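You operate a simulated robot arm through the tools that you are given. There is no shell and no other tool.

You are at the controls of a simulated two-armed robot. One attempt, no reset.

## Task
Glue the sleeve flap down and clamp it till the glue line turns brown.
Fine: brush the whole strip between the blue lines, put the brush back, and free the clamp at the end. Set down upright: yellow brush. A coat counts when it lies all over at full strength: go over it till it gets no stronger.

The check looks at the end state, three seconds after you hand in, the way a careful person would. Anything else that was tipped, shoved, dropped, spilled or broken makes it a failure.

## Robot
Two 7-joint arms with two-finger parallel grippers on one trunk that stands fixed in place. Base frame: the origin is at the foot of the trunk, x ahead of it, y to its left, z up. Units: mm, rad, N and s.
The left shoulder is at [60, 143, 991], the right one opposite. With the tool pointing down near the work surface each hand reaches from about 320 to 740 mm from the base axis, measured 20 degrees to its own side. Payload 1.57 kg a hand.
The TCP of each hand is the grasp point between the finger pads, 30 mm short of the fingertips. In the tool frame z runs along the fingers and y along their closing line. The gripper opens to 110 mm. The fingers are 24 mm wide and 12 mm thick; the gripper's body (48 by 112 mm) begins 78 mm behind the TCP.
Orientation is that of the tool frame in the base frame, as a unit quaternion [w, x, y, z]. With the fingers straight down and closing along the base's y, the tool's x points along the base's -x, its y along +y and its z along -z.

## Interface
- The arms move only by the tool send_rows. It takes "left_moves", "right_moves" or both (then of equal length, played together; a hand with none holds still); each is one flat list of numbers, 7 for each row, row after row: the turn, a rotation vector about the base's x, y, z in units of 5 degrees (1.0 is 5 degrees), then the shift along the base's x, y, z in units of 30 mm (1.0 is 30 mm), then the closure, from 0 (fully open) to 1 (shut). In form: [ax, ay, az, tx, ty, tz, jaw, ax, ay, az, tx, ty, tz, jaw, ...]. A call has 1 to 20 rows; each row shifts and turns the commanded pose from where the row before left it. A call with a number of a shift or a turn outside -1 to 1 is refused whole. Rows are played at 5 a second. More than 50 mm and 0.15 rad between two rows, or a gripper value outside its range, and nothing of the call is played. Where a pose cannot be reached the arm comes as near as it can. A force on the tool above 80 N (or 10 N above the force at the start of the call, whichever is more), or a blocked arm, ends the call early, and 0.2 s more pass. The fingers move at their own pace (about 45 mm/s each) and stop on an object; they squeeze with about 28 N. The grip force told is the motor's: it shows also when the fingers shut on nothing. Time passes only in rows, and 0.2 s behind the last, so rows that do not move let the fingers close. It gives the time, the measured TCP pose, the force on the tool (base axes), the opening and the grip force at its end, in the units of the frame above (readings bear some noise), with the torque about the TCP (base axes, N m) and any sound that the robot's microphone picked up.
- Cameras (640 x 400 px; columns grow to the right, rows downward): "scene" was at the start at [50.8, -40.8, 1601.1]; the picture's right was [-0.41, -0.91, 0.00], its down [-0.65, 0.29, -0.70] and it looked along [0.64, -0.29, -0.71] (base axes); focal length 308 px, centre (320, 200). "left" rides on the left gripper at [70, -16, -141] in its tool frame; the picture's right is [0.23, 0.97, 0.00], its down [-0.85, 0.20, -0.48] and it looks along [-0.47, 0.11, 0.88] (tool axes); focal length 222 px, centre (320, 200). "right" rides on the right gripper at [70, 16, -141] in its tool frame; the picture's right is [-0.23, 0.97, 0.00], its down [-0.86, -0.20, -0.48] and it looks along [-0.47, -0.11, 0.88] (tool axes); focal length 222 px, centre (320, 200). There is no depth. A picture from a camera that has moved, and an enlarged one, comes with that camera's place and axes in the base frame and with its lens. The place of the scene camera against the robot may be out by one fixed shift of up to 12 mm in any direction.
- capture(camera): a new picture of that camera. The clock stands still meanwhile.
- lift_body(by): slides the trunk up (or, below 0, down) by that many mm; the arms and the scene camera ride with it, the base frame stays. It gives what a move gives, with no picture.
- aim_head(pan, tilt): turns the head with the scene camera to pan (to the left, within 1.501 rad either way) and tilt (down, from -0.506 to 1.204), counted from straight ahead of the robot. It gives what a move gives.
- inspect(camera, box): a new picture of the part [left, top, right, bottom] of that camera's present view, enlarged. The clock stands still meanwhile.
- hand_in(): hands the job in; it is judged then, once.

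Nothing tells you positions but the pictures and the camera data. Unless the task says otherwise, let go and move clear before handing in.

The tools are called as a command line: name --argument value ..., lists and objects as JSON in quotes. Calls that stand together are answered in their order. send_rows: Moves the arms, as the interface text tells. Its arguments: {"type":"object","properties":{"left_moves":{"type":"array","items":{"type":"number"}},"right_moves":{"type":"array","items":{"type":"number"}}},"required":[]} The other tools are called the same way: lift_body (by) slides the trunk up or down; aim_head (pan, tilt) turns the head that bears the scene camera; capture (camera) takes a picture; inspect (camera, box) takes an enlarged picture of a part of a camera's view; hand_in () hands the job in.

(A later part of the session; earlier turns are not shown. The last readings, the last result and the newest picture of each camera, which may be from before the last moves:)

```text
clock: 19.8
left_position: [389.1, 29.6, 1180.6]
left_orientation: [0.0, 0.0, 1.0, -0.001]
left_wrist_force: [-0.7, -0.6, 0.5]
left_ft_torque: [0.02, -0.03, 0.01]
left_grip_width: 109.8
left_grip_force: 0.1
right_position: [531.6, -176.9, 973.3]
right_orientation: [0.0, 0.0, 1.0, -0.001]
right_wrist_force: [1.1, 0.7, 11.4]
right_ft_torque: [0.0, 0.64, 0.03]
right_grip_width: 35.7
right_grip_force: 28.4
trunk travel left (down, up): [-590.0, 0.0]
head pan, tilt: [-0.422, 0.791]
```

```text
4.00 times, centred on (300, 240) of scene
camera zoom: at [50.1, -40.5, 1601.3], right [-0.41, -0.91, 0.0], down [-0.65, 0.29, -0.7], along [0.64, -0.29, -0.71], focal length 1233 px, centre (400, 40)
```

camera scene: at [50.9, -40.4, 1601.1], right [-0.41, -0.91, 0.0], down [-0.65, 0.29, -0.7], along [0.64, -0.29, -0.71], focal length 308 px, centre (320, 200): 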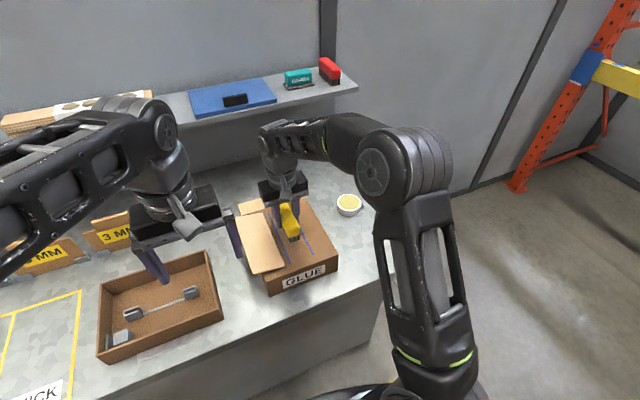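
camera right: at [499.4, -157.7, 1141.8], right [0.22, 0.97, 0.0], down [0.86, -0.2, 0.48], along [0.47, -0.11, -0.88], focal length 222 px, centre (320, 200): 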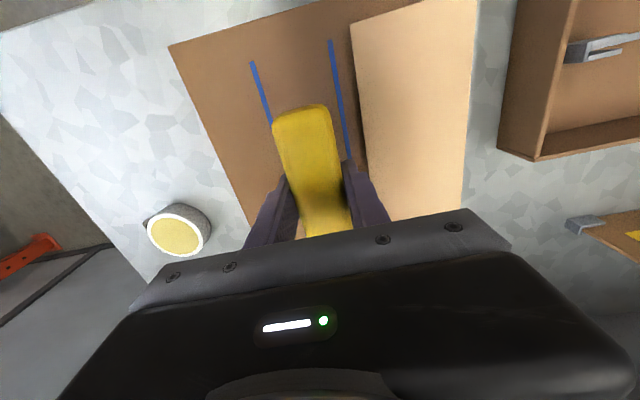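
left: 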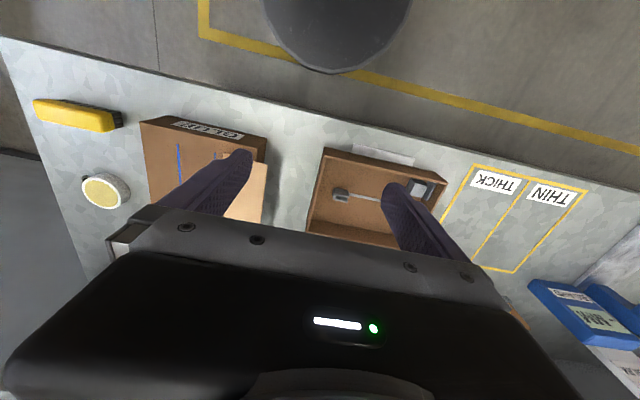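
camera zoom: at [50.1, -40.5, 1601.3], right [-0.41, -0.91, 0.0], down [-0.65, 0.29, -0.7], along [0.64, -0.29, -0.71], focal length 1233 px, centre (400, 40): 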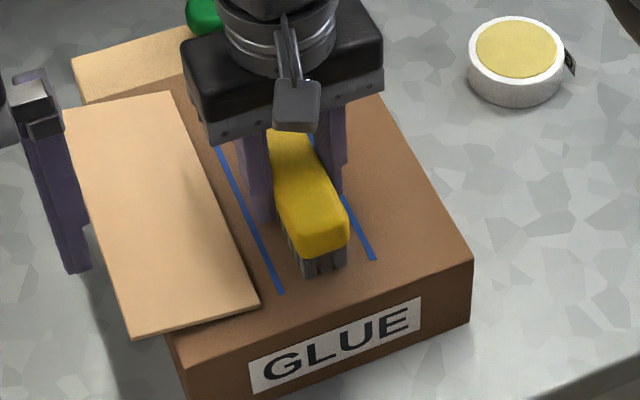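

Contact at TCP z≈973 with about 13 N, mostly at the near end. I'll ease up a touch and make a first stroke along the middle lane.

send_rows --right_moves '[0, 0, 0, -0.1, 0, 0.02, 1, 0, 0, 0, 0.5, 0, 0, 1, 0, 0, 0, 0.5, 0, 0, 1, 0, 0, 0, 0.5, 0, 0, 1, 0, 0, 0, 0.5, 0, 0, 1, 0, 0, 0, 0.5, 0, 0, 1, 0, 0, 0, 0.5, 0, 0, 1]'

inspect --camera "scene" --box '[250, 190, 350, 290]'

inspect --camera "right" --box '[140, 0, 480, 240]'

```text
clock: 21.4
left_position: [389.7, 29.4, 1179.3]
left_orientation: [0.0, 0.0, 1.0, -0.001]
left_wrist_force: [0.2, -0.4, -0.3]
left_ft_torque: [0.0, -0.01, -0.01]
left_grip_width: 110.3
left_grip_force: 0.1
right_position: [617.4, -177.6, 972.8]
right_orientation: [0.0, 0.001, 1.0, 0.0]
right_wrist_force: [1.2, 0.1, 0.9]
right_ft_torque: [0.0, -0.09, 0.01]
right_grip_width: 35.4
right_grip_force: 27.9
trunk travel left (down, up): [-590.0, 0.0]
head pan, tilt: [-0.422, 0.791]
```

```text
4.00 times, centred on (300, 240) of scene
camera zoom: at [50.9, -40.7, 1601.1], right [-0.41, -0.91, 0.0], down [-0.65, 0.29, -0.7], along [0.64, -0.29, -0.71], focal length 1233 px, centre (400, 40)
```

zoom: 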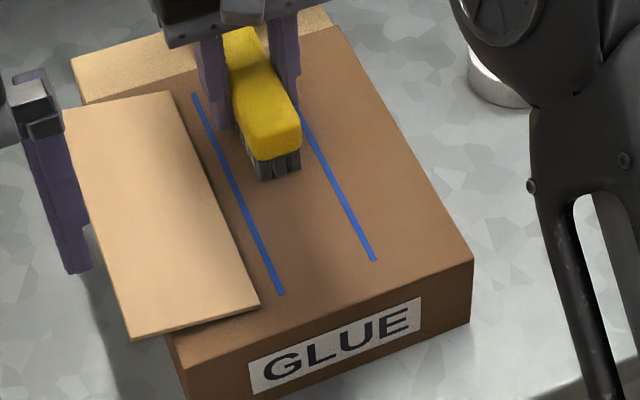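

```text
1.67 times, centred on (310, 120) of right
camera zoom: at [548.5, -161.6, 1115.0], right [0.23, 0.97, 0.0], down [0.86, -0.2, 0.48], along [0.47, -0.11, -0.88], focal length 370 px, centre (337, 333)
```

zoom: 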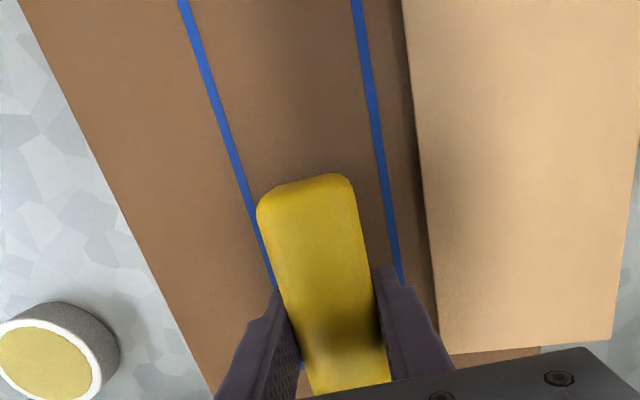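

inspect --camera "scene" --box '[290, 215, 350, 270]'

inspect --camera "right" --box '[220, 0, 380, 110]'

inspect --camera "scene" --box '[300, 212, 330, 237]'

```text
7.27 times, centred on (320, 242) of scene
camera zoom: at [50.9, -40.7, 1601.1], right [-0.41, -0.91, 0.0], down [-0.65, 0.29, -0.7], along [0.64, -0.29, -0.71], focal length 2242 px, centre (320, -109)
```

zoom: 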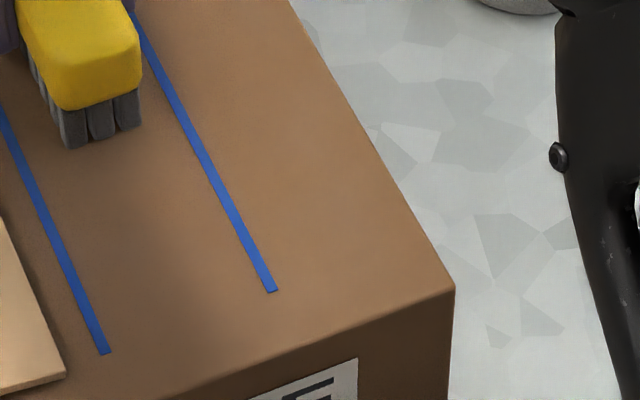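

```text
3.64 times, centred on (300, 55) of right
camera zoom: at [548.5, -161.6, 1115.0], right [0.23, 0.97, 0.0], down [0.86, -0.2, 0.48], along [0.47, -0.11, -0.88], focal length 808 px, centre (393, 727)
```

zoom: 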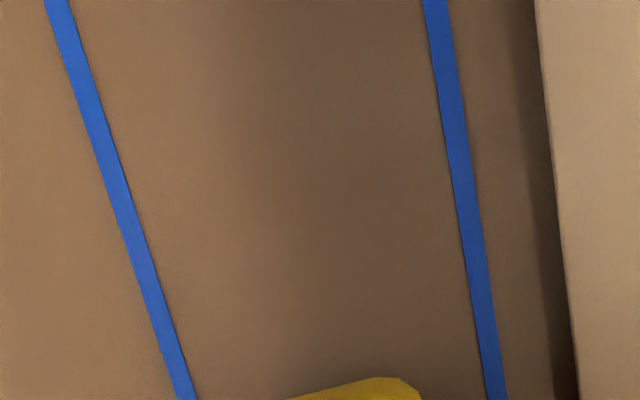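

```text
16.00 times, centred on (315, 224) of scene
camera zoom: at [50.9, -40.7, 1601.1], right [-0.41, -0.91, 0.0], down [-0.65, 0.29, -0.7], along [0.64, -0.29, -0.71], focal length 4932 px, centre (400, -192)
```

zoom: 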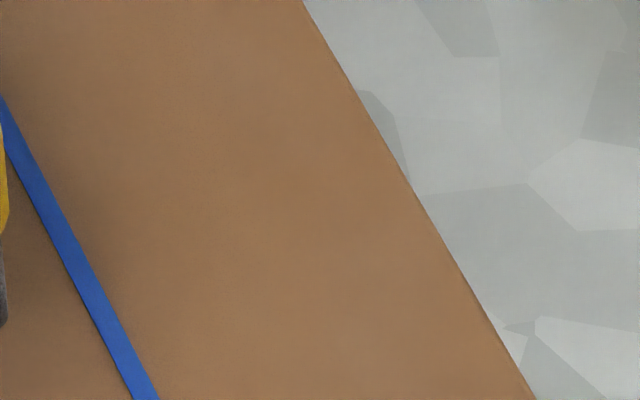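

No coat shows on the strip yet, so the bristles likely bridged the rim without reaching the glue. I'll look closely at the pot to see how deep the glue sits.

inspect --camera "right" --box '[130, 170, 220, 240]'

inspect --camera "scene" --box '[280, 205, 310, 235]'

inspect --camera "left" --box '[60, 150, 150, 220]'

```text
5.71 times, centred on (175, 205) of right
camera zoom: at [548.5, -161.6, 1115.0], right [0.23, 0.97, 0.0], down [0.86, -0.2, 0.48], along [0.47, -0.11, -0.88], focal length 1269 px, centre (1149, 171)
```

zoom: 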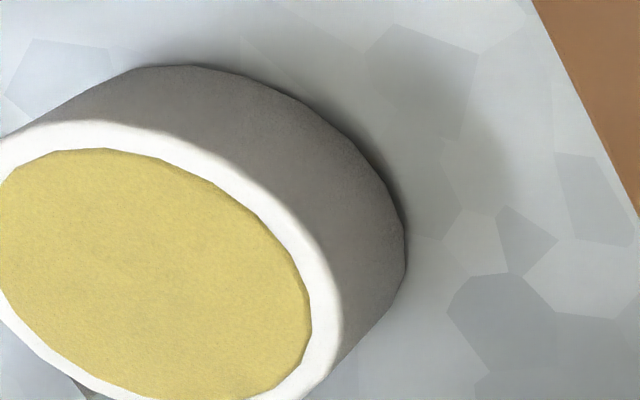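

```text
13.33 times, centred on (295, 220) of scene
camera zoom: at [50.9, -40.7, 1601.1], right [-0.41, -0.91, 0.0], down [-0.65, 0.29, -0.7], along [0.64, -0.29, -0.71], focal length 4110 px, centre (653, -67)
```

zoom: 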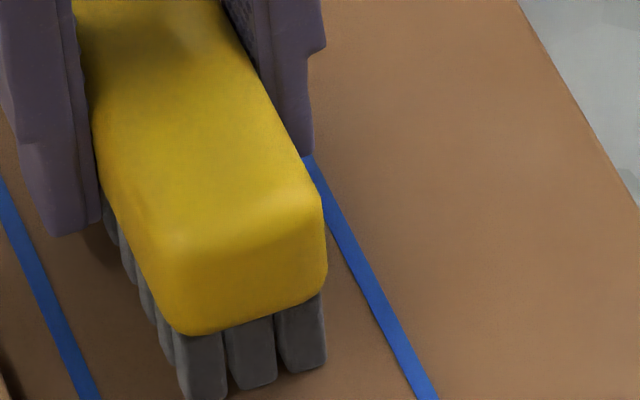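

```text
5.71 times, centred on (105, 185) of left
camera zoom: at [321.1, 13.8, 1319.4], right [-0.23, 0.97, 0.0], down [0.85, 0.2, 0.48], along [0.47, 0.11, -0.88], focal length 1269 px, centre (1549, 286)
```

zoom: 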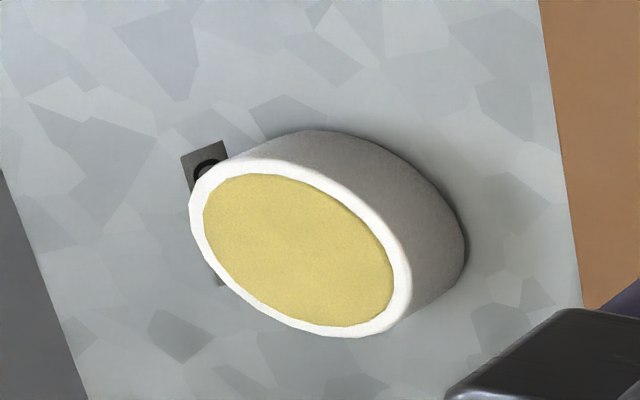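

The glue looks flush with the rim, so the brush may be loaded with a faint first pass. I'll rub the middle lane back and forth with a little more pressure and compare.

send_rows --right_moves '[0, 0, 0, 0, 0, -0.05, 1, 0, 0, 0, -0.7, 0, 0, 1, 0, 0, 0, -0.7, 0, 0, 1, 0, 0, 0, -0.7, 0, 0, 1, 0, 0, 0, -0.7, 0, 0, 1, 0, 0, 0, 0.7, 0, 0, 1, 0, 0, 0, 0.7, 0, 0, 1, 0, 0, 0, 0.7, 0, 0, 1, 0, 0, 0, 0.7, 0, 0, 1, 0, 0, 0, 0, 0, 0, 1]'

inspect --camera "scene" --box '[250, 190, 350, 290]'

inspect --camera "right" --box '[220, 0, 380, 110]'

```text
clock: 23.6
left_position: [388.3, 29.6, 1179.1]
left_orientation: [0.0, 0.001, 1.0, -0.001]
left_wrist_force: [0.0, -0.5, 0.2]
left_ft_torque: [0.03, 0.0, 0.0]
left_grip_width: 110.1
left_grip_force: 0.2
right_position: [618.9, -178.1, 972.2]
right_orientation: [0.001, 0.0, 1.0, 0.001]
right_wrist_force: [-0.4, 0.1, 3.6]
right_ft_torque: [0.0, -0.2, -0.02]
right_grip_width: 35.5
right_grip_force: 27.9
trunk travel left (down, up): [-590.0, 0.0]
head pan, tilt: [-0.422, 0.791]
```

```text
4.00 times, centred on (300, 240) of scene
camera zoom: at [50.4, -40.7, 1601.1], right [-0.41, -0.91, 0.0], down [-0.65, 0.29, -0.7], along [0.64, -0.29, -0.71], focal length 1233 px, centre (400, 40)
```

zoom: 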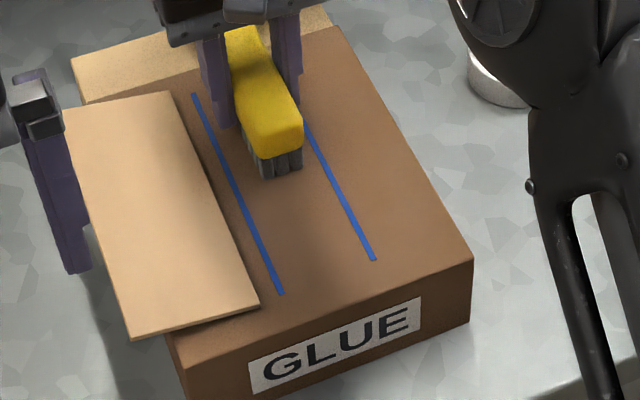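

```text
3.64 times, centred on (300, 55) of right
camera zoom: at [549.0, -163.5, 1114.9], right [0.23, 0.97, 0.0], down [0.86, -0.2, 0.48], along [0.47, -0.11, -0.88], focal length 808 px, centre (393, 727)
```

zoom: 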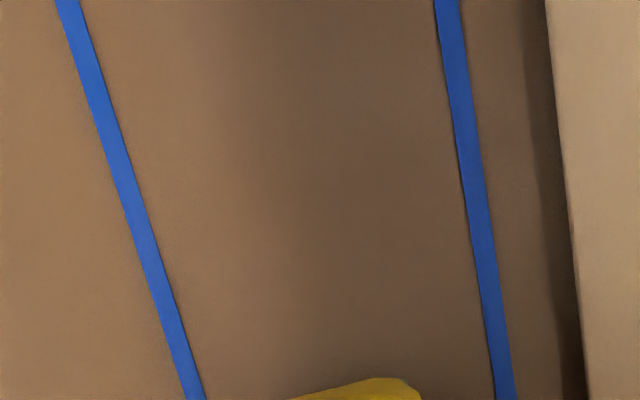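

Still no coat, so the brush is dry. The bristles are probably held just off the glue by the rim, so I'll go back to the pot and tip one end of the brush down inside it.

send_rows --right_moves '[0, 0, 0, 0, 0, 0.7, 1, 0, 0, 0, 0, 0, 0.7, 1, 0, 0, -1, 0, -0.5, 0, 1, 0, 0, -1, 0, -0.5, 0, 1, 0, 0, -1, 0, -0.5, 0, 1, 0, 0, -1, 0, -0.5, 0, 1, 0, 0, -1, 0, -0.5, 0, 1, 0, 0, -1, 0, -0.5, 0, 1, 0, 0, -1, 0, -0.5, 0, 1, 0, 0, -1, 0, -0.5, 0, 1, 0, 0, -1, 0, -0.5, 0, 1, 0, 0, -1, 0, -0.5, 0, 1, 0, 0, -1, 0.137, -0.5, 0, 1, 0, 0, -1, 0.137, -0.5, 0, 1, 0, 0, -1, 0.137, -0.5, 0, 1, 0, 0, -1, 0.137, -0.5, 0, 1, 0, 0, -1, 0.137, -0.5, 0, 1, 0, 0, -1, 0.137, -0.5, 0, 1, 0, 0, -1, 0.137, -0.5, 0, 1, 0, 0, -1, 0.137, -0.5, 0, 1]'

inspect --camera "scene" --box '[250, 180, 370, 290]'

capture --camera "right"

```text
clock: 27.8
left_position: [390.4, 30.4, 1178.8]
left_orientation: [0.0, 0.0, 1.0, -0.001]
left_wrist_force: [0.1, 0.5, 0.2]
left_ft_torque: [-0.02, 0.03, 0.01]
left_grip_width: 110.0
left_grip_force: 0.0
right_position: [642.6, -432.3, 1034.7]
right_orientation: [0.023, 0.681, 0.732, 0.007]
right_wrist_force: [0.8, -0.4, -1.0]
right_ft_torque: [-0.04, 0.06, -0.01]
right_grip_width: 35.6
right_grip_force: 27.5
right hand out of reach, approached as far as the arm can: row 18, 19, 20
trunk travel left (down, up): [-590.0, 0.0]
head pan, tilt: [-0.422, 0.791]
```

```text
3.64 times, centred on (310, 235) of scene
camera zoom: at [52.1, -39.9, 1601.0], right [-0.41, -0.91, 0.0], down [-0.65, 0.29, -0.7], along [0.64, -0.29, -0.71], focal length 1121 px, centre (356, 73)
```

zoom: 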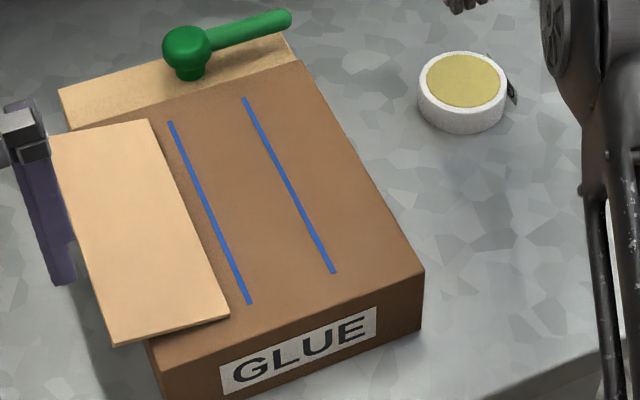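

```text
taken
camera right: at [647.7, -358.5, 1175.8], right [0.99, -0.16, 0.05], down [-0.16, -0.86, 0.49], along [-0.04, -0.49, -0.87], focal length 222 px, centre (320, 200)
```

right: 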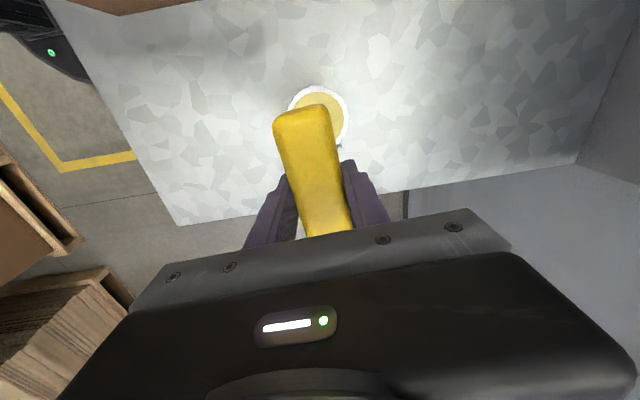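

The arm neared its reach limit while high and settled slightly turned. I'll come lower, straighten the hand, then check the pose over the pot.

send_rows --right_moves '[0.087, 0.162, -0.275, 0, 0, -0.75, 1, 0.087, 0.162, -0.275, 0, 0, -0.75, 1, 0.087, 0.162, -0.275, 0, 0, -0.7, 1, 0, 0, 0, 0, 0, 0, 1]'

capture --camera "right"

```text
clock: 28.8
left_position: [389.2, 28.8, 1178.3]
left_orientation: [0.0, 0.001, 1.0, -0.001]
left_wrist_force: [-0.3, -0.4, -0.2]
left_ft_torque: [-0.01, 0.0, 0.01]
left_grip_width: 110.0
left_grip_force: 0.0
right_position: [641.7, -433.0, 969.1]
right_orientation: [-0.002, 0.722, 0.692, -0.001]
right_wrist_force: [-0.1, 0.0, -0.9]
right_ft_torque: [0.02, -0.03, 0.02]
right_grip_width: 35.5
right_grip_force: 27.8
trunk travel left (down, up): [-590.0, 0.0]
head pan, tilt: [-0.422, 0.791]
```

```text
taken
camera right: at [661.3, -365.0, 1111.9], right [0.96, -0.27, 0.0], down [-0.23, -0.85, 0.48], along [-0.13, -0.46, -0.88], focal length 222 px, centre (320, 200)
```

right: 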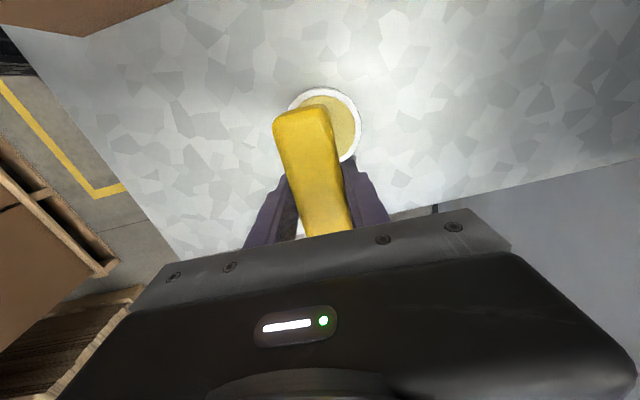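

Now I'll tip the brush's inner end down about 15° so it dips inside the pot, stopping just above the glue.

send_rows --right_moves '[-1, 0, 0.16, 0.115, -0.03, -0.2, 1, -1, 0, 0.16, 0.115, -0.03, -0.2, 1, -1, 0, 0.16, 0.115, -0.03, -0.3, 1, 0, 0, 0, 0, 0, 0, 1]'

capture --camera "right"

inspect --camera "scene" --box '[310, 160, 400, 230]'

```text
clock: 29.8
left_position: [388.9, 29.7, 1179.8]
left_orientation: [0.0, -0.001, 1.0, -0.001]
left_wrist_force: [-0.2, -0.4, 0.3]
left_ft_torque: [-0.01, 0.01, 0.01]
left_grip_width: 110.1
left_grip_force: 0.1
right_position: [651.6, -435.6, 946.8]
right_orientation: [0.094, 0.702, 0.7, -0.092]
right_wrist_force: [-1.1, -0.3, -2.1]
right_ft_torque: [0.01, -0.03, 0.02]
right_grip_width: 35.6
right_grip_force: 29.0
trunk travel left (down, up): [-590.0, 0.0]
head pan, tilt: [-0.422, 0.791]
```

```text
taken
camera right: at [668.5, -332.3, 1067.2], right [0.97, -0.22, 0.06], down [-0.2, -0.7, 0.68], along [-0.11, -0.68, -0.73], focal length 222 px, centre (320, 200)
```

right: 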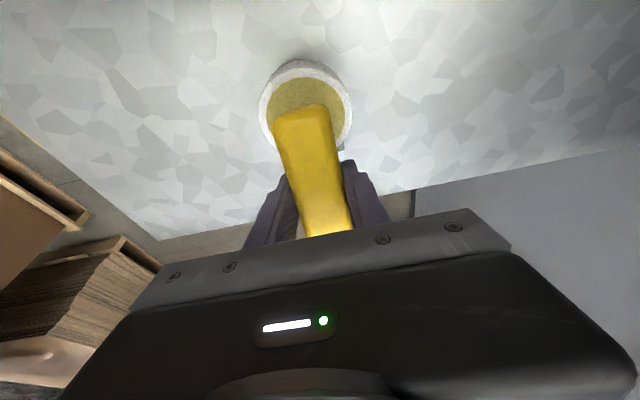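

```text
5.71 times, centred on (355, 195) of scene
camera zoom: at [50.9, -41.3, 1601.1], right [-0.41, -0.91, 0.0], down [-0.65, 0.29, -0.7], along [0.64, -0.29, -0.71], focal length 1761 px, centre (120, 229)
```

zoom: 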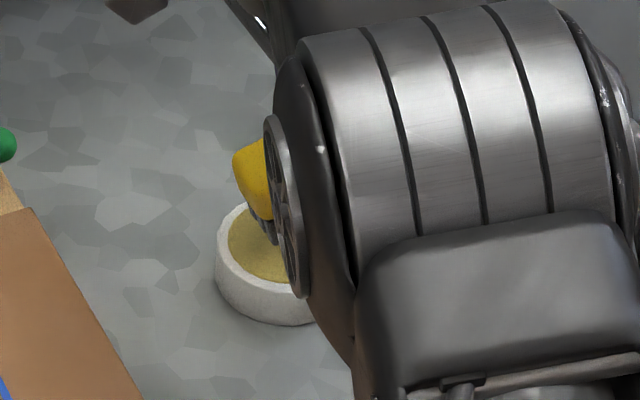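

The brush tip points into the pot. I'll lower in small steps watching for contact.

send_rows --right_moves '[0, 0, 0, 0, 0, -0.15, 1, 0, 0, 0, 0, 0, -0.15, 1, 0, 0, 0, 0, 0, 0, 1]'

inspect --camera "right" --box '[240, 40, 380, 180]'

inspect --camera "scene" --box '[335, 175, 375, 215]'

```text
clock: 30.6
left_position: [389.7, 29.2, 1178.6]
left_orientation: [-0.001, 0.0, 1.0, -0.001]
left_wrist_force: [-0.3, 0.1, 0.6]
left_ft_torque: [-0.01, 0.01, 0.01]
left_grip_width: 110.0
left_grip_force: 0.2
right_position: [652.7, -435.9, 938.0]
right_orientation: [0.093, 0.701, 0.701, -0.092]
right_wrist_force: [-0.4, -0.3, -0.6]
right_ft_torque: [0.0, -0.02, 0.01]
right_grip_width: 35.6
right_grip_force: 27.9
trunk travel left (down, up): [-590.0, 0.0]
head pan, tilt: [-0.422, 0.791]
```

```text
2.86 times, centred on (310, 110) of right
camera zoom: at [669.2, -332.5, 1059.0], right [0.97, -0.22, 0.06], down [-0.2, -0.7, 0.68], along [-0.11, -0.68, -0.73], focal length 635 px, centre (349, 457)
```

zoom: 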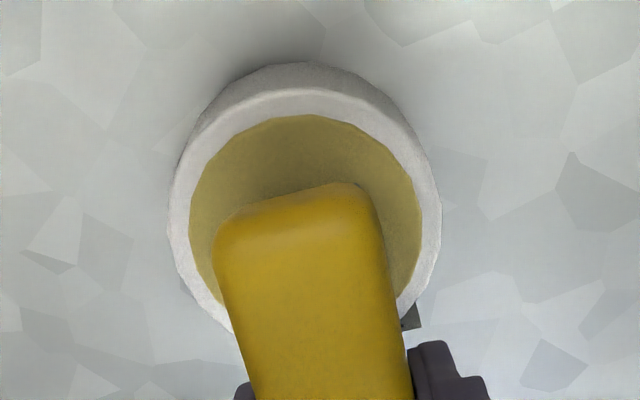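

```text
10.00 times, centred on (355, 195) of scene
camera zoom: at [51.0, -41.0, 1601.0], right [-0.41, -0.91, 0.0], down [-0.65, 0.29, -0.7], along [0.64, -0.29, -0.71], focal length 3082 px, centre (-30, 250)
```

zoom: 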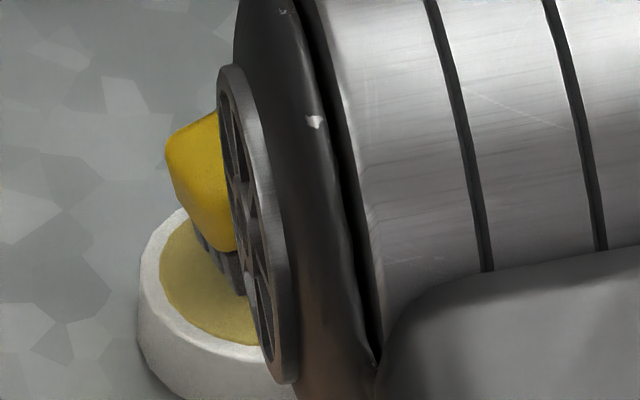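

send_rows --right_moves '[0, 0, 0, 0, 0, -0.07, 1, 0, 0, 0, 0, 0, -0.07, 1, 0, 0, 0, 0, 0, -0.07, 1, 0, 0, 0, 0, 0, 0, 1]'

inspect --camera "right" --box '[240, 40, 380, 180]'

```text
clock: 31.6
left_position: [387.2, 29.7, 1180.3]
left_orientation: [0.0, 0.0, 1.0, -0.001]
left_wrist_force: [-0.1, -0.6, 0.2]
left_ft_torque: [-0.02, -0.02, -0.03]
left_grip_width: 110.2
left_grip_force: 0.0
right_position: [652.1, -435.3, 934.8]
right_orientation: [0.095, 0.702, 0.7, -0.091]
right_wrist_force: [-0.8, -1.5, 15.6]
right_ft_torque: [0.53, 0.23, 0.06]
right_grip_width: 35.6
right_grip_force: 28.0
trunk travel left (down, up): [-590.0, 0.0]
head pan, tilt: [-0.422, 0.791]
```

```text
2.86 times, centred on (310, 110) of right
camera zoom: at [668.3, -331.9, 1054.4], right [0.97, -0.22, 0.06], down [-0.2, -0.7, 0.68], along [-0.11, -0.68, -0.73], focal length 635 px, centre (349, 457)
```

zoom: 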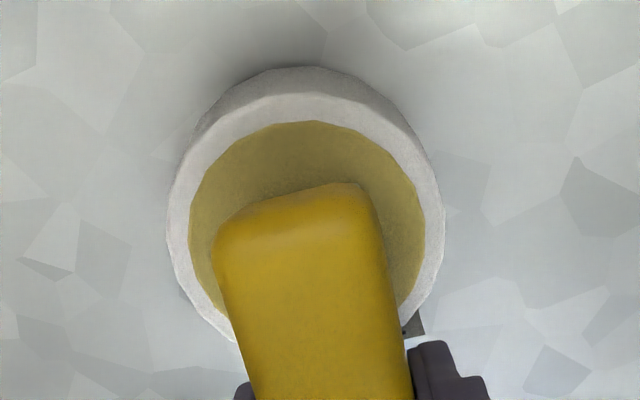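

There is firm contact now at the tip (about 17 N), right on the glue surface. I'll hold a second, then lift and look at the bristles.

send_rows --right_moves '[0, 0, 0, 0, 0, 0.03, 1, 0, 0, 0, 0, 0, 0, 1, 0, 0, 0, 0, 0, 0, 1, 0, 0, 0, 0, 0, 0, 1, 0, 0, 0, 0, 0, 0, 1, 0, 0, 0, 0, 0, 0.5, 1, 0, 0, 0, 0, 0, 0.8, 1, 0, 0, 0, 0, 0, 0, 1]'

inspect --camera "scene" --box '[330, 165, 380, 210]'

inspect --camera "right" --box '[240, 40, 380, 180]'

```text
clock: 33.4
left_position: [389.8, 29.0, 1179.7]
left_orientation: [0.0, 0.0, 1.0, -0.001]
left_wrist_force: [-0.6, 0.9, -0.3]
left_ft_torque: [0.01, 0.04, 0.01]
left_grip_width: 110.0
left_grip_force: 0.0
right_position: [652.6, -435.4, 972.5]
right_orientation: [0.091, 0.702, 0.7, -0.092]
right_wrist_force: [-0.1, -0.4, -0.7]
right_ft_torque: [0.04, 0.0, 0.02]
right_grip_width: 35.3
right_grip_force: 28.0
trunk travel left (down, up): [-590.0, 0.0]
head pan, tilt: [-0.422, 0.791]
```

```text
8.89 times, centred on (355, 188) of scene
camera zoom: at [51.2, -41.0, 1601.0], right [-0.41, -0.91, 0.0], down [-0.65, 0.29, -0.7], along [0.64, -0.29, -0.71], focal length 2740 px, centre (9, 311)
```

zoom: 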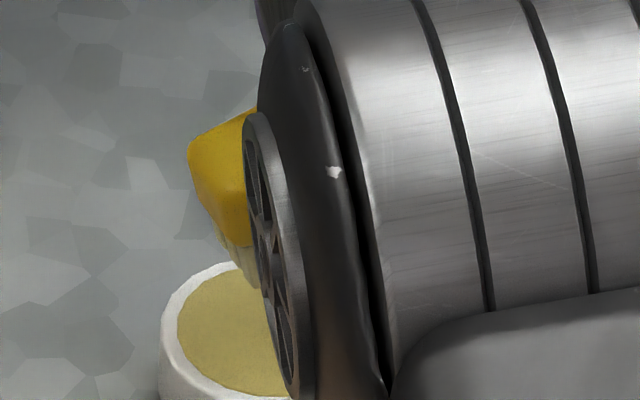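

```text
2.86 times, centred on (310, 110) of right
camera zoom: at [669.0, -332.7, 1092.0], right [0.97, -0.22, 0.06], down [-0.2, -0.7, 0.68], along [-0.11, -0.68, -0.73], focal length 635 px, centre (349, 457)
```

zoom: 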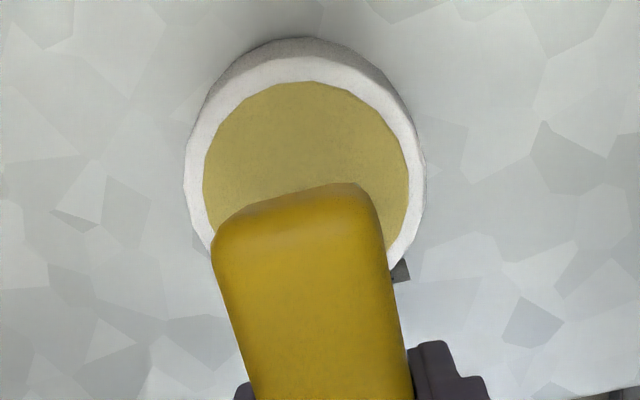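

The bristles have turned pale cream, so the brush is now loaded. I'll level it and carry it back to the strip, turning it lengthwise again.

send_rows --right_moves '[1, 0, 0, -0.15, 0.1, 0.15, 1, 1, 0, 0, -0.15, 0.1, 0.15, 1, 1, 0, 0, -0.15, 0.1, 0.15, 1, 0, 0, 0, 0, 0, 0, 1]'

inspect --camera "scene" --box '[320, 155, 400, 210]'

```text
clock: 34.4
left_position: [390.4, 30.6, 1178.4]
left_orientation: [0.0, 0.0, 1.0, -0.001]
left_wrist_force: [-0.5, -0.6, 1.1]
left_ft_torque: [0.0, 0.0, -0.01]
left_grip_width: 110.2
left_grip_force: 0.2
right_position: [640.1, -426.9, 987.1]
right_orientation: [0.0, 0.708, 0.707, 0.002]
right_wrist_force: [0.1, 0.6, -1.5]
right_ft_torque: [-0.03, 0.01, 0.02]
right_grip_width: 35.9
right_grip_force: 27.7
trunk travel left (down, up): [-590.0, 0.0]
head pan, tilt: [-0.422, 0.791]
```

```text
7.27 times, centred on (360, 182) of scene
camera zoom: at [51.2, -40.6, 1601.1], right [-0.41, -0.91, 0.0], down [-0.65, 0.29, -0.7], along [0.64, -0.29, -0.71], focal length 2242 px, centre (29, 327)
```

zoom: 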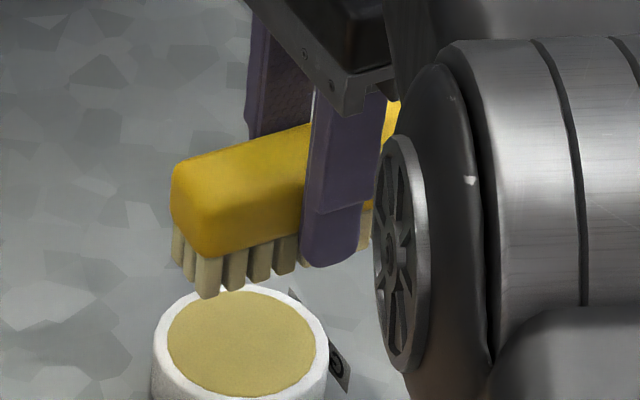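

All bristles are coated. Moving over the strip's left lane, turning the brush lengthwise.

send_rows --right_moves '[0, 0, 1, -0.194, 0.496, 0.025, 1, 0, 0, 1, -0.194, 0.496, 0.025, 1, 0, 0, 1, -0.194, 0.496, 0.025, 1, 0, 0, 1, -0.194, 0.496, 0.025, 1, 0, 0, 1, -0.194, 0.496, 0.025, 1, 0, 0, 1, -0.194, 0.496, 0.025, 1, 0, 0, 1, -0.194, 0.496, 0.025, 1, 0, 0, 1, -0.194, 0.496, 0.025, 1, 0, 0, 1, -0.194, 0.496, 0.025, 1, 0, 0, 1, -0.194, 0.496, 0.025, 1, 0, 0, 1, -0.194, 0.496, 0.025, 1, 0, 0, 1, -0.194, 0.496, 0.025, 1, 0, 0, 1, -0.194, 0.496, 0.025, 1, 0, 0, 1, -0.194, 0.496, 0.025, 1, 0, 0, 1, -0.194, 0.496, 0.025, 1, 0, 0, 1, -0.194, 0.496, 0.025, 1, 0, 0, 1, -0.194, 0.496, 0.025, 1, 0, 0, 1, -0.194, 0.496, 0.025, 1]'

inspect --camera "scene" --box '[250, 180, 350, 280]'

inspect --camera "right" --box '[200, 0, 440, 150]'

```text
clock: 38.2
left_position: [389.3, 29.4, 1178.8]
left_orientation: [0.001, 0.0, 1.0, -0.001]
left_wrist_force: [-0.2, -0.3, -0.2]
left_ft_torque: [-0.02, -0.02, 0.04]
left_grip_width: 110.1
left_grip_force: 0.0
right_position: [535.3, -158.2, 999.6]
right_orientation: [0.0, 0.0, 1.0, -0.001]
right_wrist_force: [-0.3, -1.2, -1.2]
right_ft_torque: [0.0, -0.02, -0.03]
right_grip_width: 35.7
right_grip_force: 27.9
trunk travel left (down, up): [-590.0, 0.0]
head pan, tilt: [-0.422, 0.791]
```

```text
4.00 times, centred on (300, 230) of scene
camera zoom: at [50.9, -40.6, 1601.1], right [-0.41, -0.91, 0.0], down [-0.65, 0.29, -0.7], along [0.64, -0.29, -0.71], focal length 1233 px, centre (400, 80)
```

zoom: 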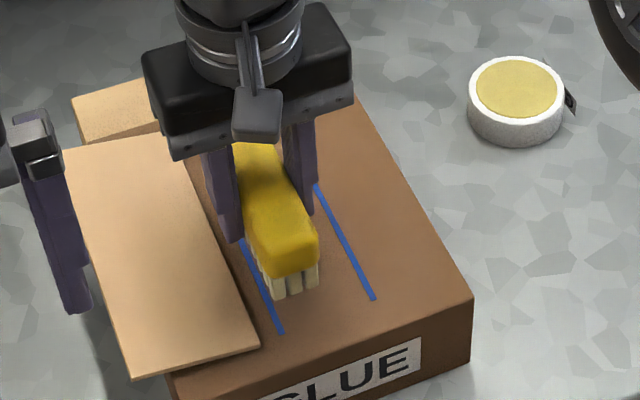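

```text
2.67 times, centred on (320, 75) of right
camera zoom: at [465.3, -142.8, 1142.2], right [0.23, 0.97, 0.0], down [0.86, -0.2, 0.48], along [0.47, -0.11, -0.88], focal length 592 px, centre (320, 533)
```

zoom: 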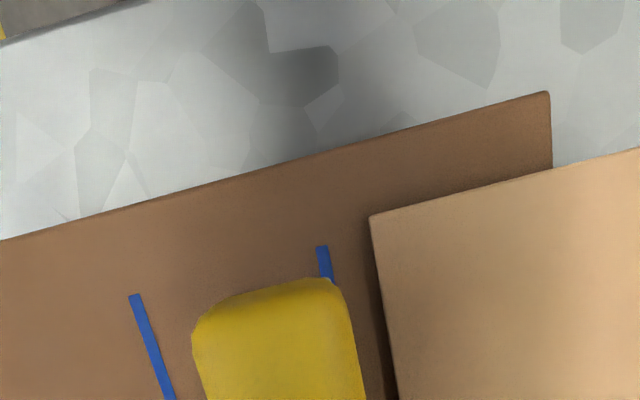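

The brush sits over the left lane with its fingers clear of the flap. I'll lower to contact and stroke forward and back.

send_rows --right_moves '[0, 0, 0, -0.12, -0.03, -0.4, 1, 0, 0, 0, -0.12, 0, -0.4, 1, 0, 0, 0, 0, 0, -0.1, 1, 0, 0, 0, 0, 0, 0, 1, 0, 0, 0, 0.6, 0, 0, 1, 0, 0, 0, 0.6, 0, 0, 1, 0, 0, 0, 0.6, 0, 0, 1, 0, 0, 0, 0.6, 0, 0, 1, 0, 0, 0, 0.6, 0, 0, 1, 0, 0, 0, 0, 0, 0, 1]'

inspect --camera "scene" --box '[250, 190, 350, 290]'

inspect --camera "right" --box '[140, 0, 480, 240]'

```text
clock: 40.4
left_position: [389.4, 29.6, 1177.9]
left_orientation: [0.001, 0.0, 1.0, 0.0]
left_wrist_force: [1.0, 0.0, 0.5]
left_ft_torque: [0.05, 0.01, -0.01]
left_grip_width: 109.9
left_grip_force: 0.1
right_position: [616.9, -158.1, 973.7]
right_orientation: [0.001, 0.001, 1.0, 0.001]
right_wrist_force: [-0.1, -0.2, -0.5]
right_ft_torque: [-0.02, -0.02, 0.01]
right_grip_width: 35.8
right_grip_force: 28.1
trunk travel left (down, up): [-590.0, 0.0]
head pan, tilt: [-0.422, 0.791]
```

```text
4.00 times, centred on (300, 240) of scene
camera zoom: at [50.7, -40.9, 1601.1], right [-0.41, -0.91, 0.0], down [-0.65, 0.29, -0.7], along [0.64, -0.29, -0.71], focal length 1233 px, centre (400, 40)
```

zoom: 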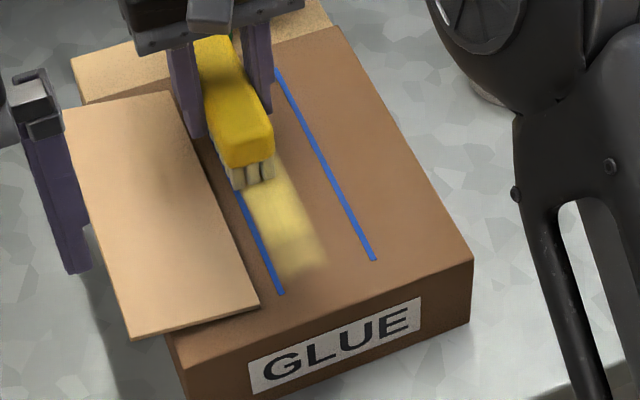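

```text
1.67 times, centred on (310, 120) of right
camera zoom: at [548.2, -142.4, 1116.4], right [0.23, 0.97, 0.0], down [0.86, -0.2, 0.48], along [0.47, -0.11, -0.88], focal length 370 px, centre (337, 333)
```

zoom: 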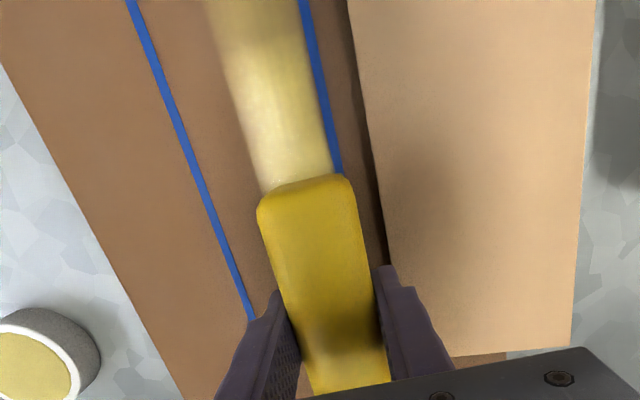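

Cream glue is going down nicely on the left lane. I'll keep stroking back and forth over this lane, reaching a bit further at both ends.

send_rows --right_moves '[0, 0, 0, 0.2, 0, -0.05, 1, 0, 0, 0, -0.69, 0, 0, 1, 0, 0, 0, -0.69, 0, 0, 1, 0, 0, 0, -0.69, 0, 0, 1, 0, 0, 0, -0.69, 0, 0, 1, 0, 0, 0, -0.69, 0, 0, 1, 0, 0, 0, 0.69, 0, 0, 1, 0, 0, 0, 0.69, 0, 0, 1, 0, 0, 0, 0.69, 0, 0, 1, 0, 0, 0, 0.69, 0, 0, 1, 0, 0, 0, 0.69, 0, 0, 1]'

inspect --camera "scene" --box '[250, 190, 350, 290]'

inspect --camera "right" --box '[140, 0, 480, 240]'

```text
clock: 42.8
left_position: [387.3, 28.9, 1178.5]
left_orientation: [0.001, 0.0, 1.0, -0.001]
left_wrist_force: [0.1, 0.0, 0.3]
left_ft_torque: [-0.04, -0.02, 0.01]
left_grip_width: 109.9
left_grip_force: 0.0
right_position: [622.1, -156.6, 973.0]
right_orientation: [0.0, 0.0, 1.0, 0.0]
right_wrist_force: [-2.6, -0.9, 13.8]
right_ft_torque: [0.0, 0.12, -0.01]
right_grip_width: 35.5
right_grip_force: 28.3
trunk travel left (down, up): [-590.0, 0.0]
head pan, tilt: [-0.422, 0.791]
```

```text
4.00 times, centred on (300, 240) of scene
camera zoom: at [48.7, -40.4, 1601.2], right [-0.41, -0.91, 0.0], down [-0.65, 0.29, -0.7], along [0.64, -0.29, -0.71], focal length 1233 px, centre (400, 40)
```

zoom: 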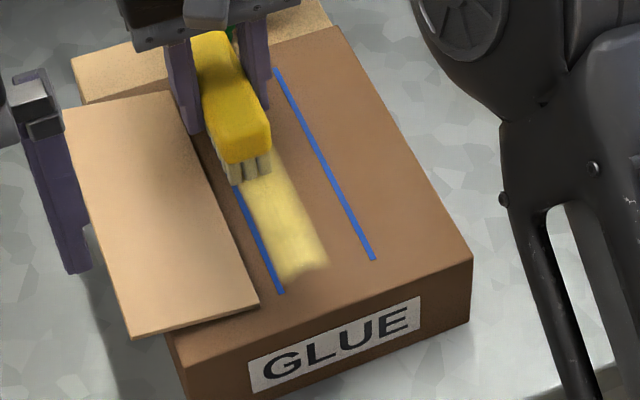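

```text
1.67 times, centred on (310, 120) of right
camera zoom: at [553.1, -141.8, 1115.1], right [0.23, 0.97, 0.0], down [0.85, -0.2, 0.48], along [0.47, -0.11, -0.88], focal length 370 px, centre (337, 333)
```

zoom: 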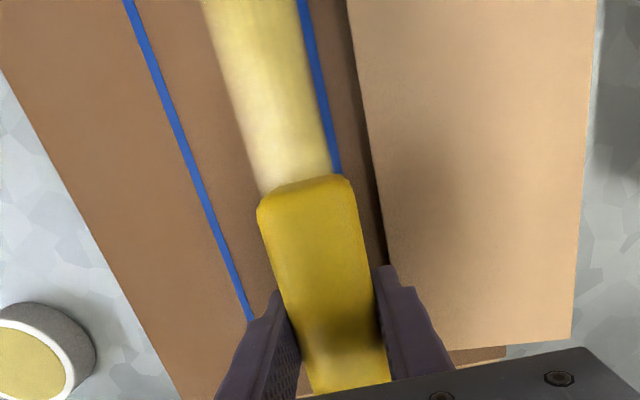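

The coat is stronger. I'll zoom in to see how it reaches the left line and both ends.

inspect --camera "right" --box '[230, 0, 370, 110]'

inspect --camera "scene" --box '[300, 225, 350, 270]'

```text
3.64 times, centred on (300, 55) of right
camera zoom: at [553.1, -141.8, 1115.1], right [0.23, 0.97, 0.0], down [0.85, -0.2, 0.48], along [0.47, -0.11, -0.88], focal length 808 px, centre (393, 727)
```

zoom: 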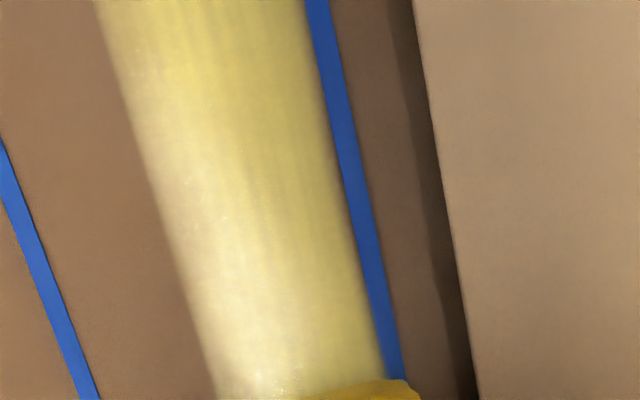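

```text
8.89 times, centred on (325, 248) of scene
camera zoom: at [48.7, -40.4, 1601.2], right [-0.41, -0.91, 0.0], down [-0.65, 0.29, -0.7], along [0.64, -0.29, -0.71], focal length 2740 px, centre (276, -222)
```

zoom: 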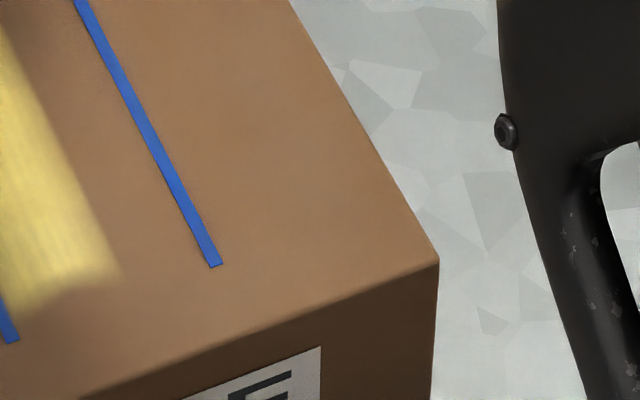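

The coat's edge fades just short of the line and near end, so I'll nudge the lane 2 mm toward the line and extend the stroke nearer.

send_rows --right_moves '[0, 0, 0, 0, 0.07, 0.03, 1, 0, 0, 0, -0.76, 0, 0, 1, 0, 0, 0, -0.76, 0, 0, 1, 0, 0, 0, -0.76, 0, 0, 1, 0, 0, 0, -0.76, 0, 0, 1, 0, 0, 0, -0.76, 0, 0, 1, 0, 0, 0, 0, 0, 0, 1, 0, 0, 0, 0.76, 0, 0, 1, 0, 0, 0, 0.76, 0, 0, 1, 0, 0, 0, 0.76, 0, 0, 1, 0, 0, 0, 0.76, 0, 0, 1, 0, 0, 0, 0.76, 0, 0, 1, 0, 0, 0, 0, 0, 0, 1]'

inspect --camera "scene" --box '[270, 200, 350, 280]'

inspect --camera "right" --box '[230, 0, 370, 110]'

```text
clock: 45.6
left_position: [388.7, 29.5, 1178.7]
left_orientation: [0.001, 0.001, 1.0, -0.001]
left_wrist_force: [-0.2, -0.7, -0.1]
left_ft_torque: [-0.01, -0.01, 0.04]
left_grip_width: 110.2
left_grip_force: 0.1
right_position: [625.3, -157.0, 972.4]
right_orientation: [-0.001, 0.001, 1.0, 0.001]
right_wrist_force: [-0.2, 0.7, -0.6]
right_ft_torque: [0.02, -0.01, -0.02]
right_grip_width: 35.5
right_grip_force: 28.3
trunk travel left (down, up): [-590.0, 0.0]
head pan, tilt: [-0.422, 0.791]
```

```text
5.00 times, centred on (310, 240) of scene
camera zoom: at [50.7, -40.8, 1601.1], right [-0.41, -0.91, 0.0], down [-0.65, 0.29, -0.7], along [0.64, -0.29, -0.71], focal length 1541 px, centre (370, 0)
```

zoom: 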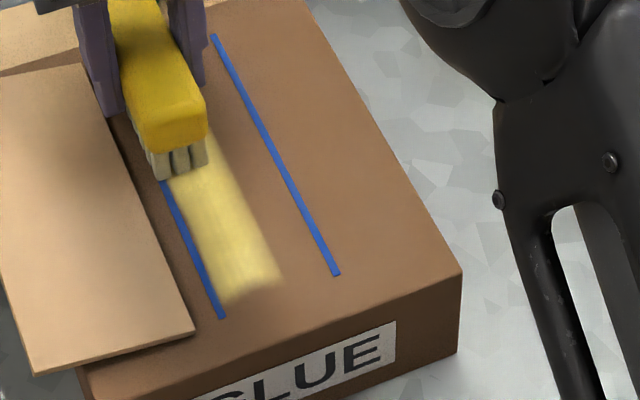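

```text
3.64 times, centred on (300, 55) of right
camera zoom: at [554.3, -141.3, 1115.8], right [0.23, 0.97, 0.0], down [0.86, -0.2, 0.48], along [0.46, -0.11, -0.88], focal length 808 px, centre (393, 727)
```

zoom: 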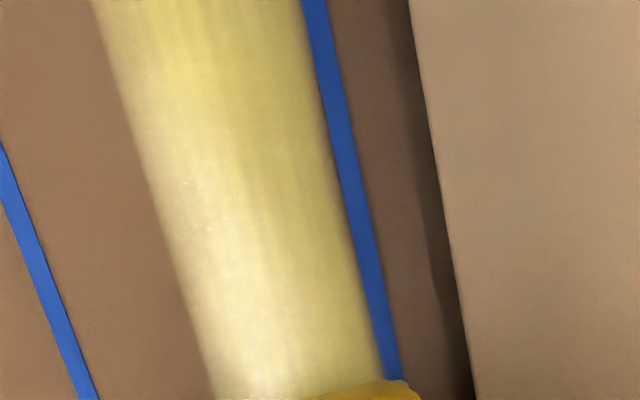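

The left lane looks dense. Next I'll do the middle and right lanes the same way.

send_rows --right_moves '[0, 0, 0, 0, -0.65, -0.03, 1, 0, 0, 0, -0.76, 0, 0, 1, 0, 0, 0, -0.76, 0, 0, 1, 0, 0, 0, -0.76, 0, 0, 1, 0, 0, 0, -0.76, 0, 0, 1, 0, 0, 0, -0.76, 0, 0, 1, 0, 0, 0, 0.76, 0, 0, 1, 0, 0, 0, 0.76, 0, 0, 1, 0, 0, 0, 0.76, 0, 0, 1, 0, 0, 0, 0.76, 0, 0, 1, 0, 0, 0, 0.76, 0, 0, 1, 0, 0, 0, 0, -0.6, 0, 1, 0, 0, 0, -0.76, 0, 0, 1, 0, 0, 0, -0.76, 0, 0, 1, 0, 0, 0, -0.76, 0, 0, 1, 0, 0, 0, -0.76, 0, 0, 1, 0, 0, 0, -0.76, 0, 0, 1]'

inspect --camera "scene" --box '[260, 190, 350, 280]'

```text
clock: 49.2
left_position: [387.4, 28.4, 1178.5]
left_orientation: [0.0, 0.0, 1.0, -0.001]
left_wrist_force: [0.4, 0.9, -0.1]
left_ft_torque: [-0.02, -0.01, 0.03]
left_grip_width: 110.1
left_grip_force: 0.0
right_position: [510.1, -196.1, 973.2]
right_orientation: [0.0, 0.0, 1.0, 0.0]
right_wrist_force: [0.2, 0.1, 8.1]
right_ft_torque: [0.0, -0.54, -0.01]
right_grip_width: 35.7
right_grip_force: 27.7
trunk travel left (down, up): [-590.0, 0.0]
head pan, tilt: [-0.422, 0.791]
```

```text
4.44 times, centred on (305, 235) of scene
camera zoom: at [50.0, -40.6, 1601.0], right [-0.41, -0.91, 0.0], down [-0.65, 0.29, -0.7], along [0.64, -0.29, -0.71], focal length 1370 px, centre (387, 44)
```

zoom: 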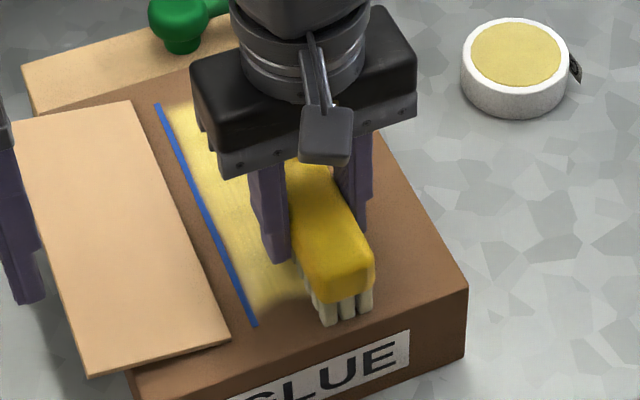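

The coat reaches the far end well. The contact is mostly at the brush's far end, so I'll level it by a degree and continue with the right lane.

send_rows --right_moves '[0, -0.25, 0, 0.1, 0, 0, 1, 0, 0, 0, 0, 0, 0, 1]'

```text
clock: 49.8
left_position: [388.3, 29.2, 1179.8]
left_orientation: [0.001, 0.0, 1.0, -0.001]
left_wrist_force: [0.5, 0.8, 0.2]
left_ft_torque: [0.02, -0.04, 0.0]
left_grip_width: 109.9
left_grip_force: 0.1
right_position: [511.2, -194.4, 972.5]
right_orientation: [0.01, 0.001, 1.0, 0.0]
right_wrist_force: [-6.0, -0.7, 11.8]
right_ft_torque: [-0.01, 0.89, 0.02]
right_grip_width: 35.7
right_grip_force: 28.0
trunk travel left (down, up): [-590.0, 0.0]
head pan, tilt: [-0.422, 0.791]
```

send_rows --right_moves '[0, 0.1, 0, 0, 0, 0.02, 1, 0, 0, 0, 0.76, 0, 0, 1, 0, 0, 0, 0.76, 0, 0, 1, 0, 0, 0, 0.76, 0, 0, 1, 0, 0, 0, 0.76, 0, 0, 1, 0, 0, 0, 0.76, 0, 0, 1, 0, 0, 0, 0, 0, 0, 1]'

inspect --camera "scene" --box '[260, 190, 350, 280]'

inspect --camera "right" --box '[180, 0, 440, 160]'

```text
clock: 51.4
left_position: [388.8, 28.8, 1177.9]
left_orientation: [-0.001, 0.001, 1.0, -0.001]
left_wrist_force: [-0.8, 0.0, 0.8]
left_ft_torque: [-0.01, -0.02, 0.02]
left_grip_width: 109.7
left_grip_force: 0.1
right_position: [627.5, -195.9, 973.0]
right_orientation: [0.006, 0.0, 1.0, 0.001]
right_wrist_force: [-2.1, -0.6, 4.9]
right_ft_torque: [-0.03, 0.46, 0.01]
right_grip_width: 35.4
right_grip_force: 27.7
trunk travel left (down, up): [-590.0, 0.0]
head pan, tilt: [-0.422, 0.791]
```

```text
4.44 times, centred on (305, 235) of scene
camera zoom: at [50.2, -40.7, 1601.1], right [-0.41, -0.91, 0.0], down [-0.65, 0.29, -0.7], along [0.64, -0.29, -0.71], focal length 1370 px, centre (387, 44)
```

zoom: 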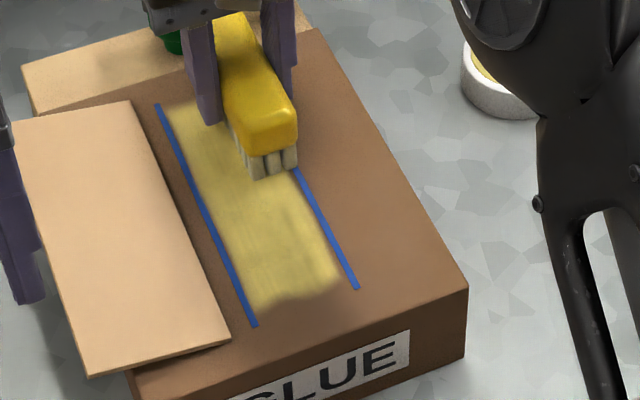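

```text
2.46 times, centred on (310, 80) of right
camera zoom: at [556.4, -179.2, 1113.9], right [0.23, 0.97, 0.0], down [0.85, -0.2, 0.49], along [0.48, -0.11, -0.87], focal length 547 px, centre (345, 495)
```

zoom: 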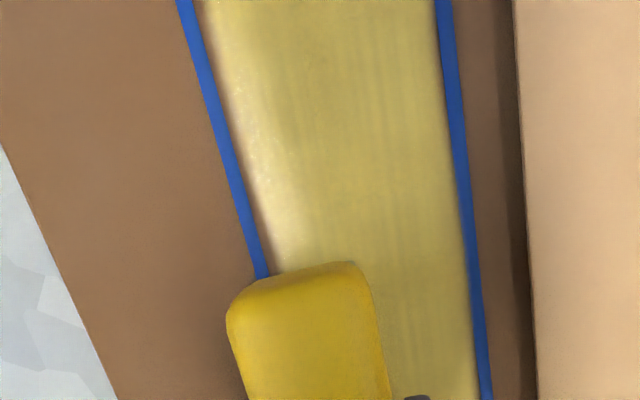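

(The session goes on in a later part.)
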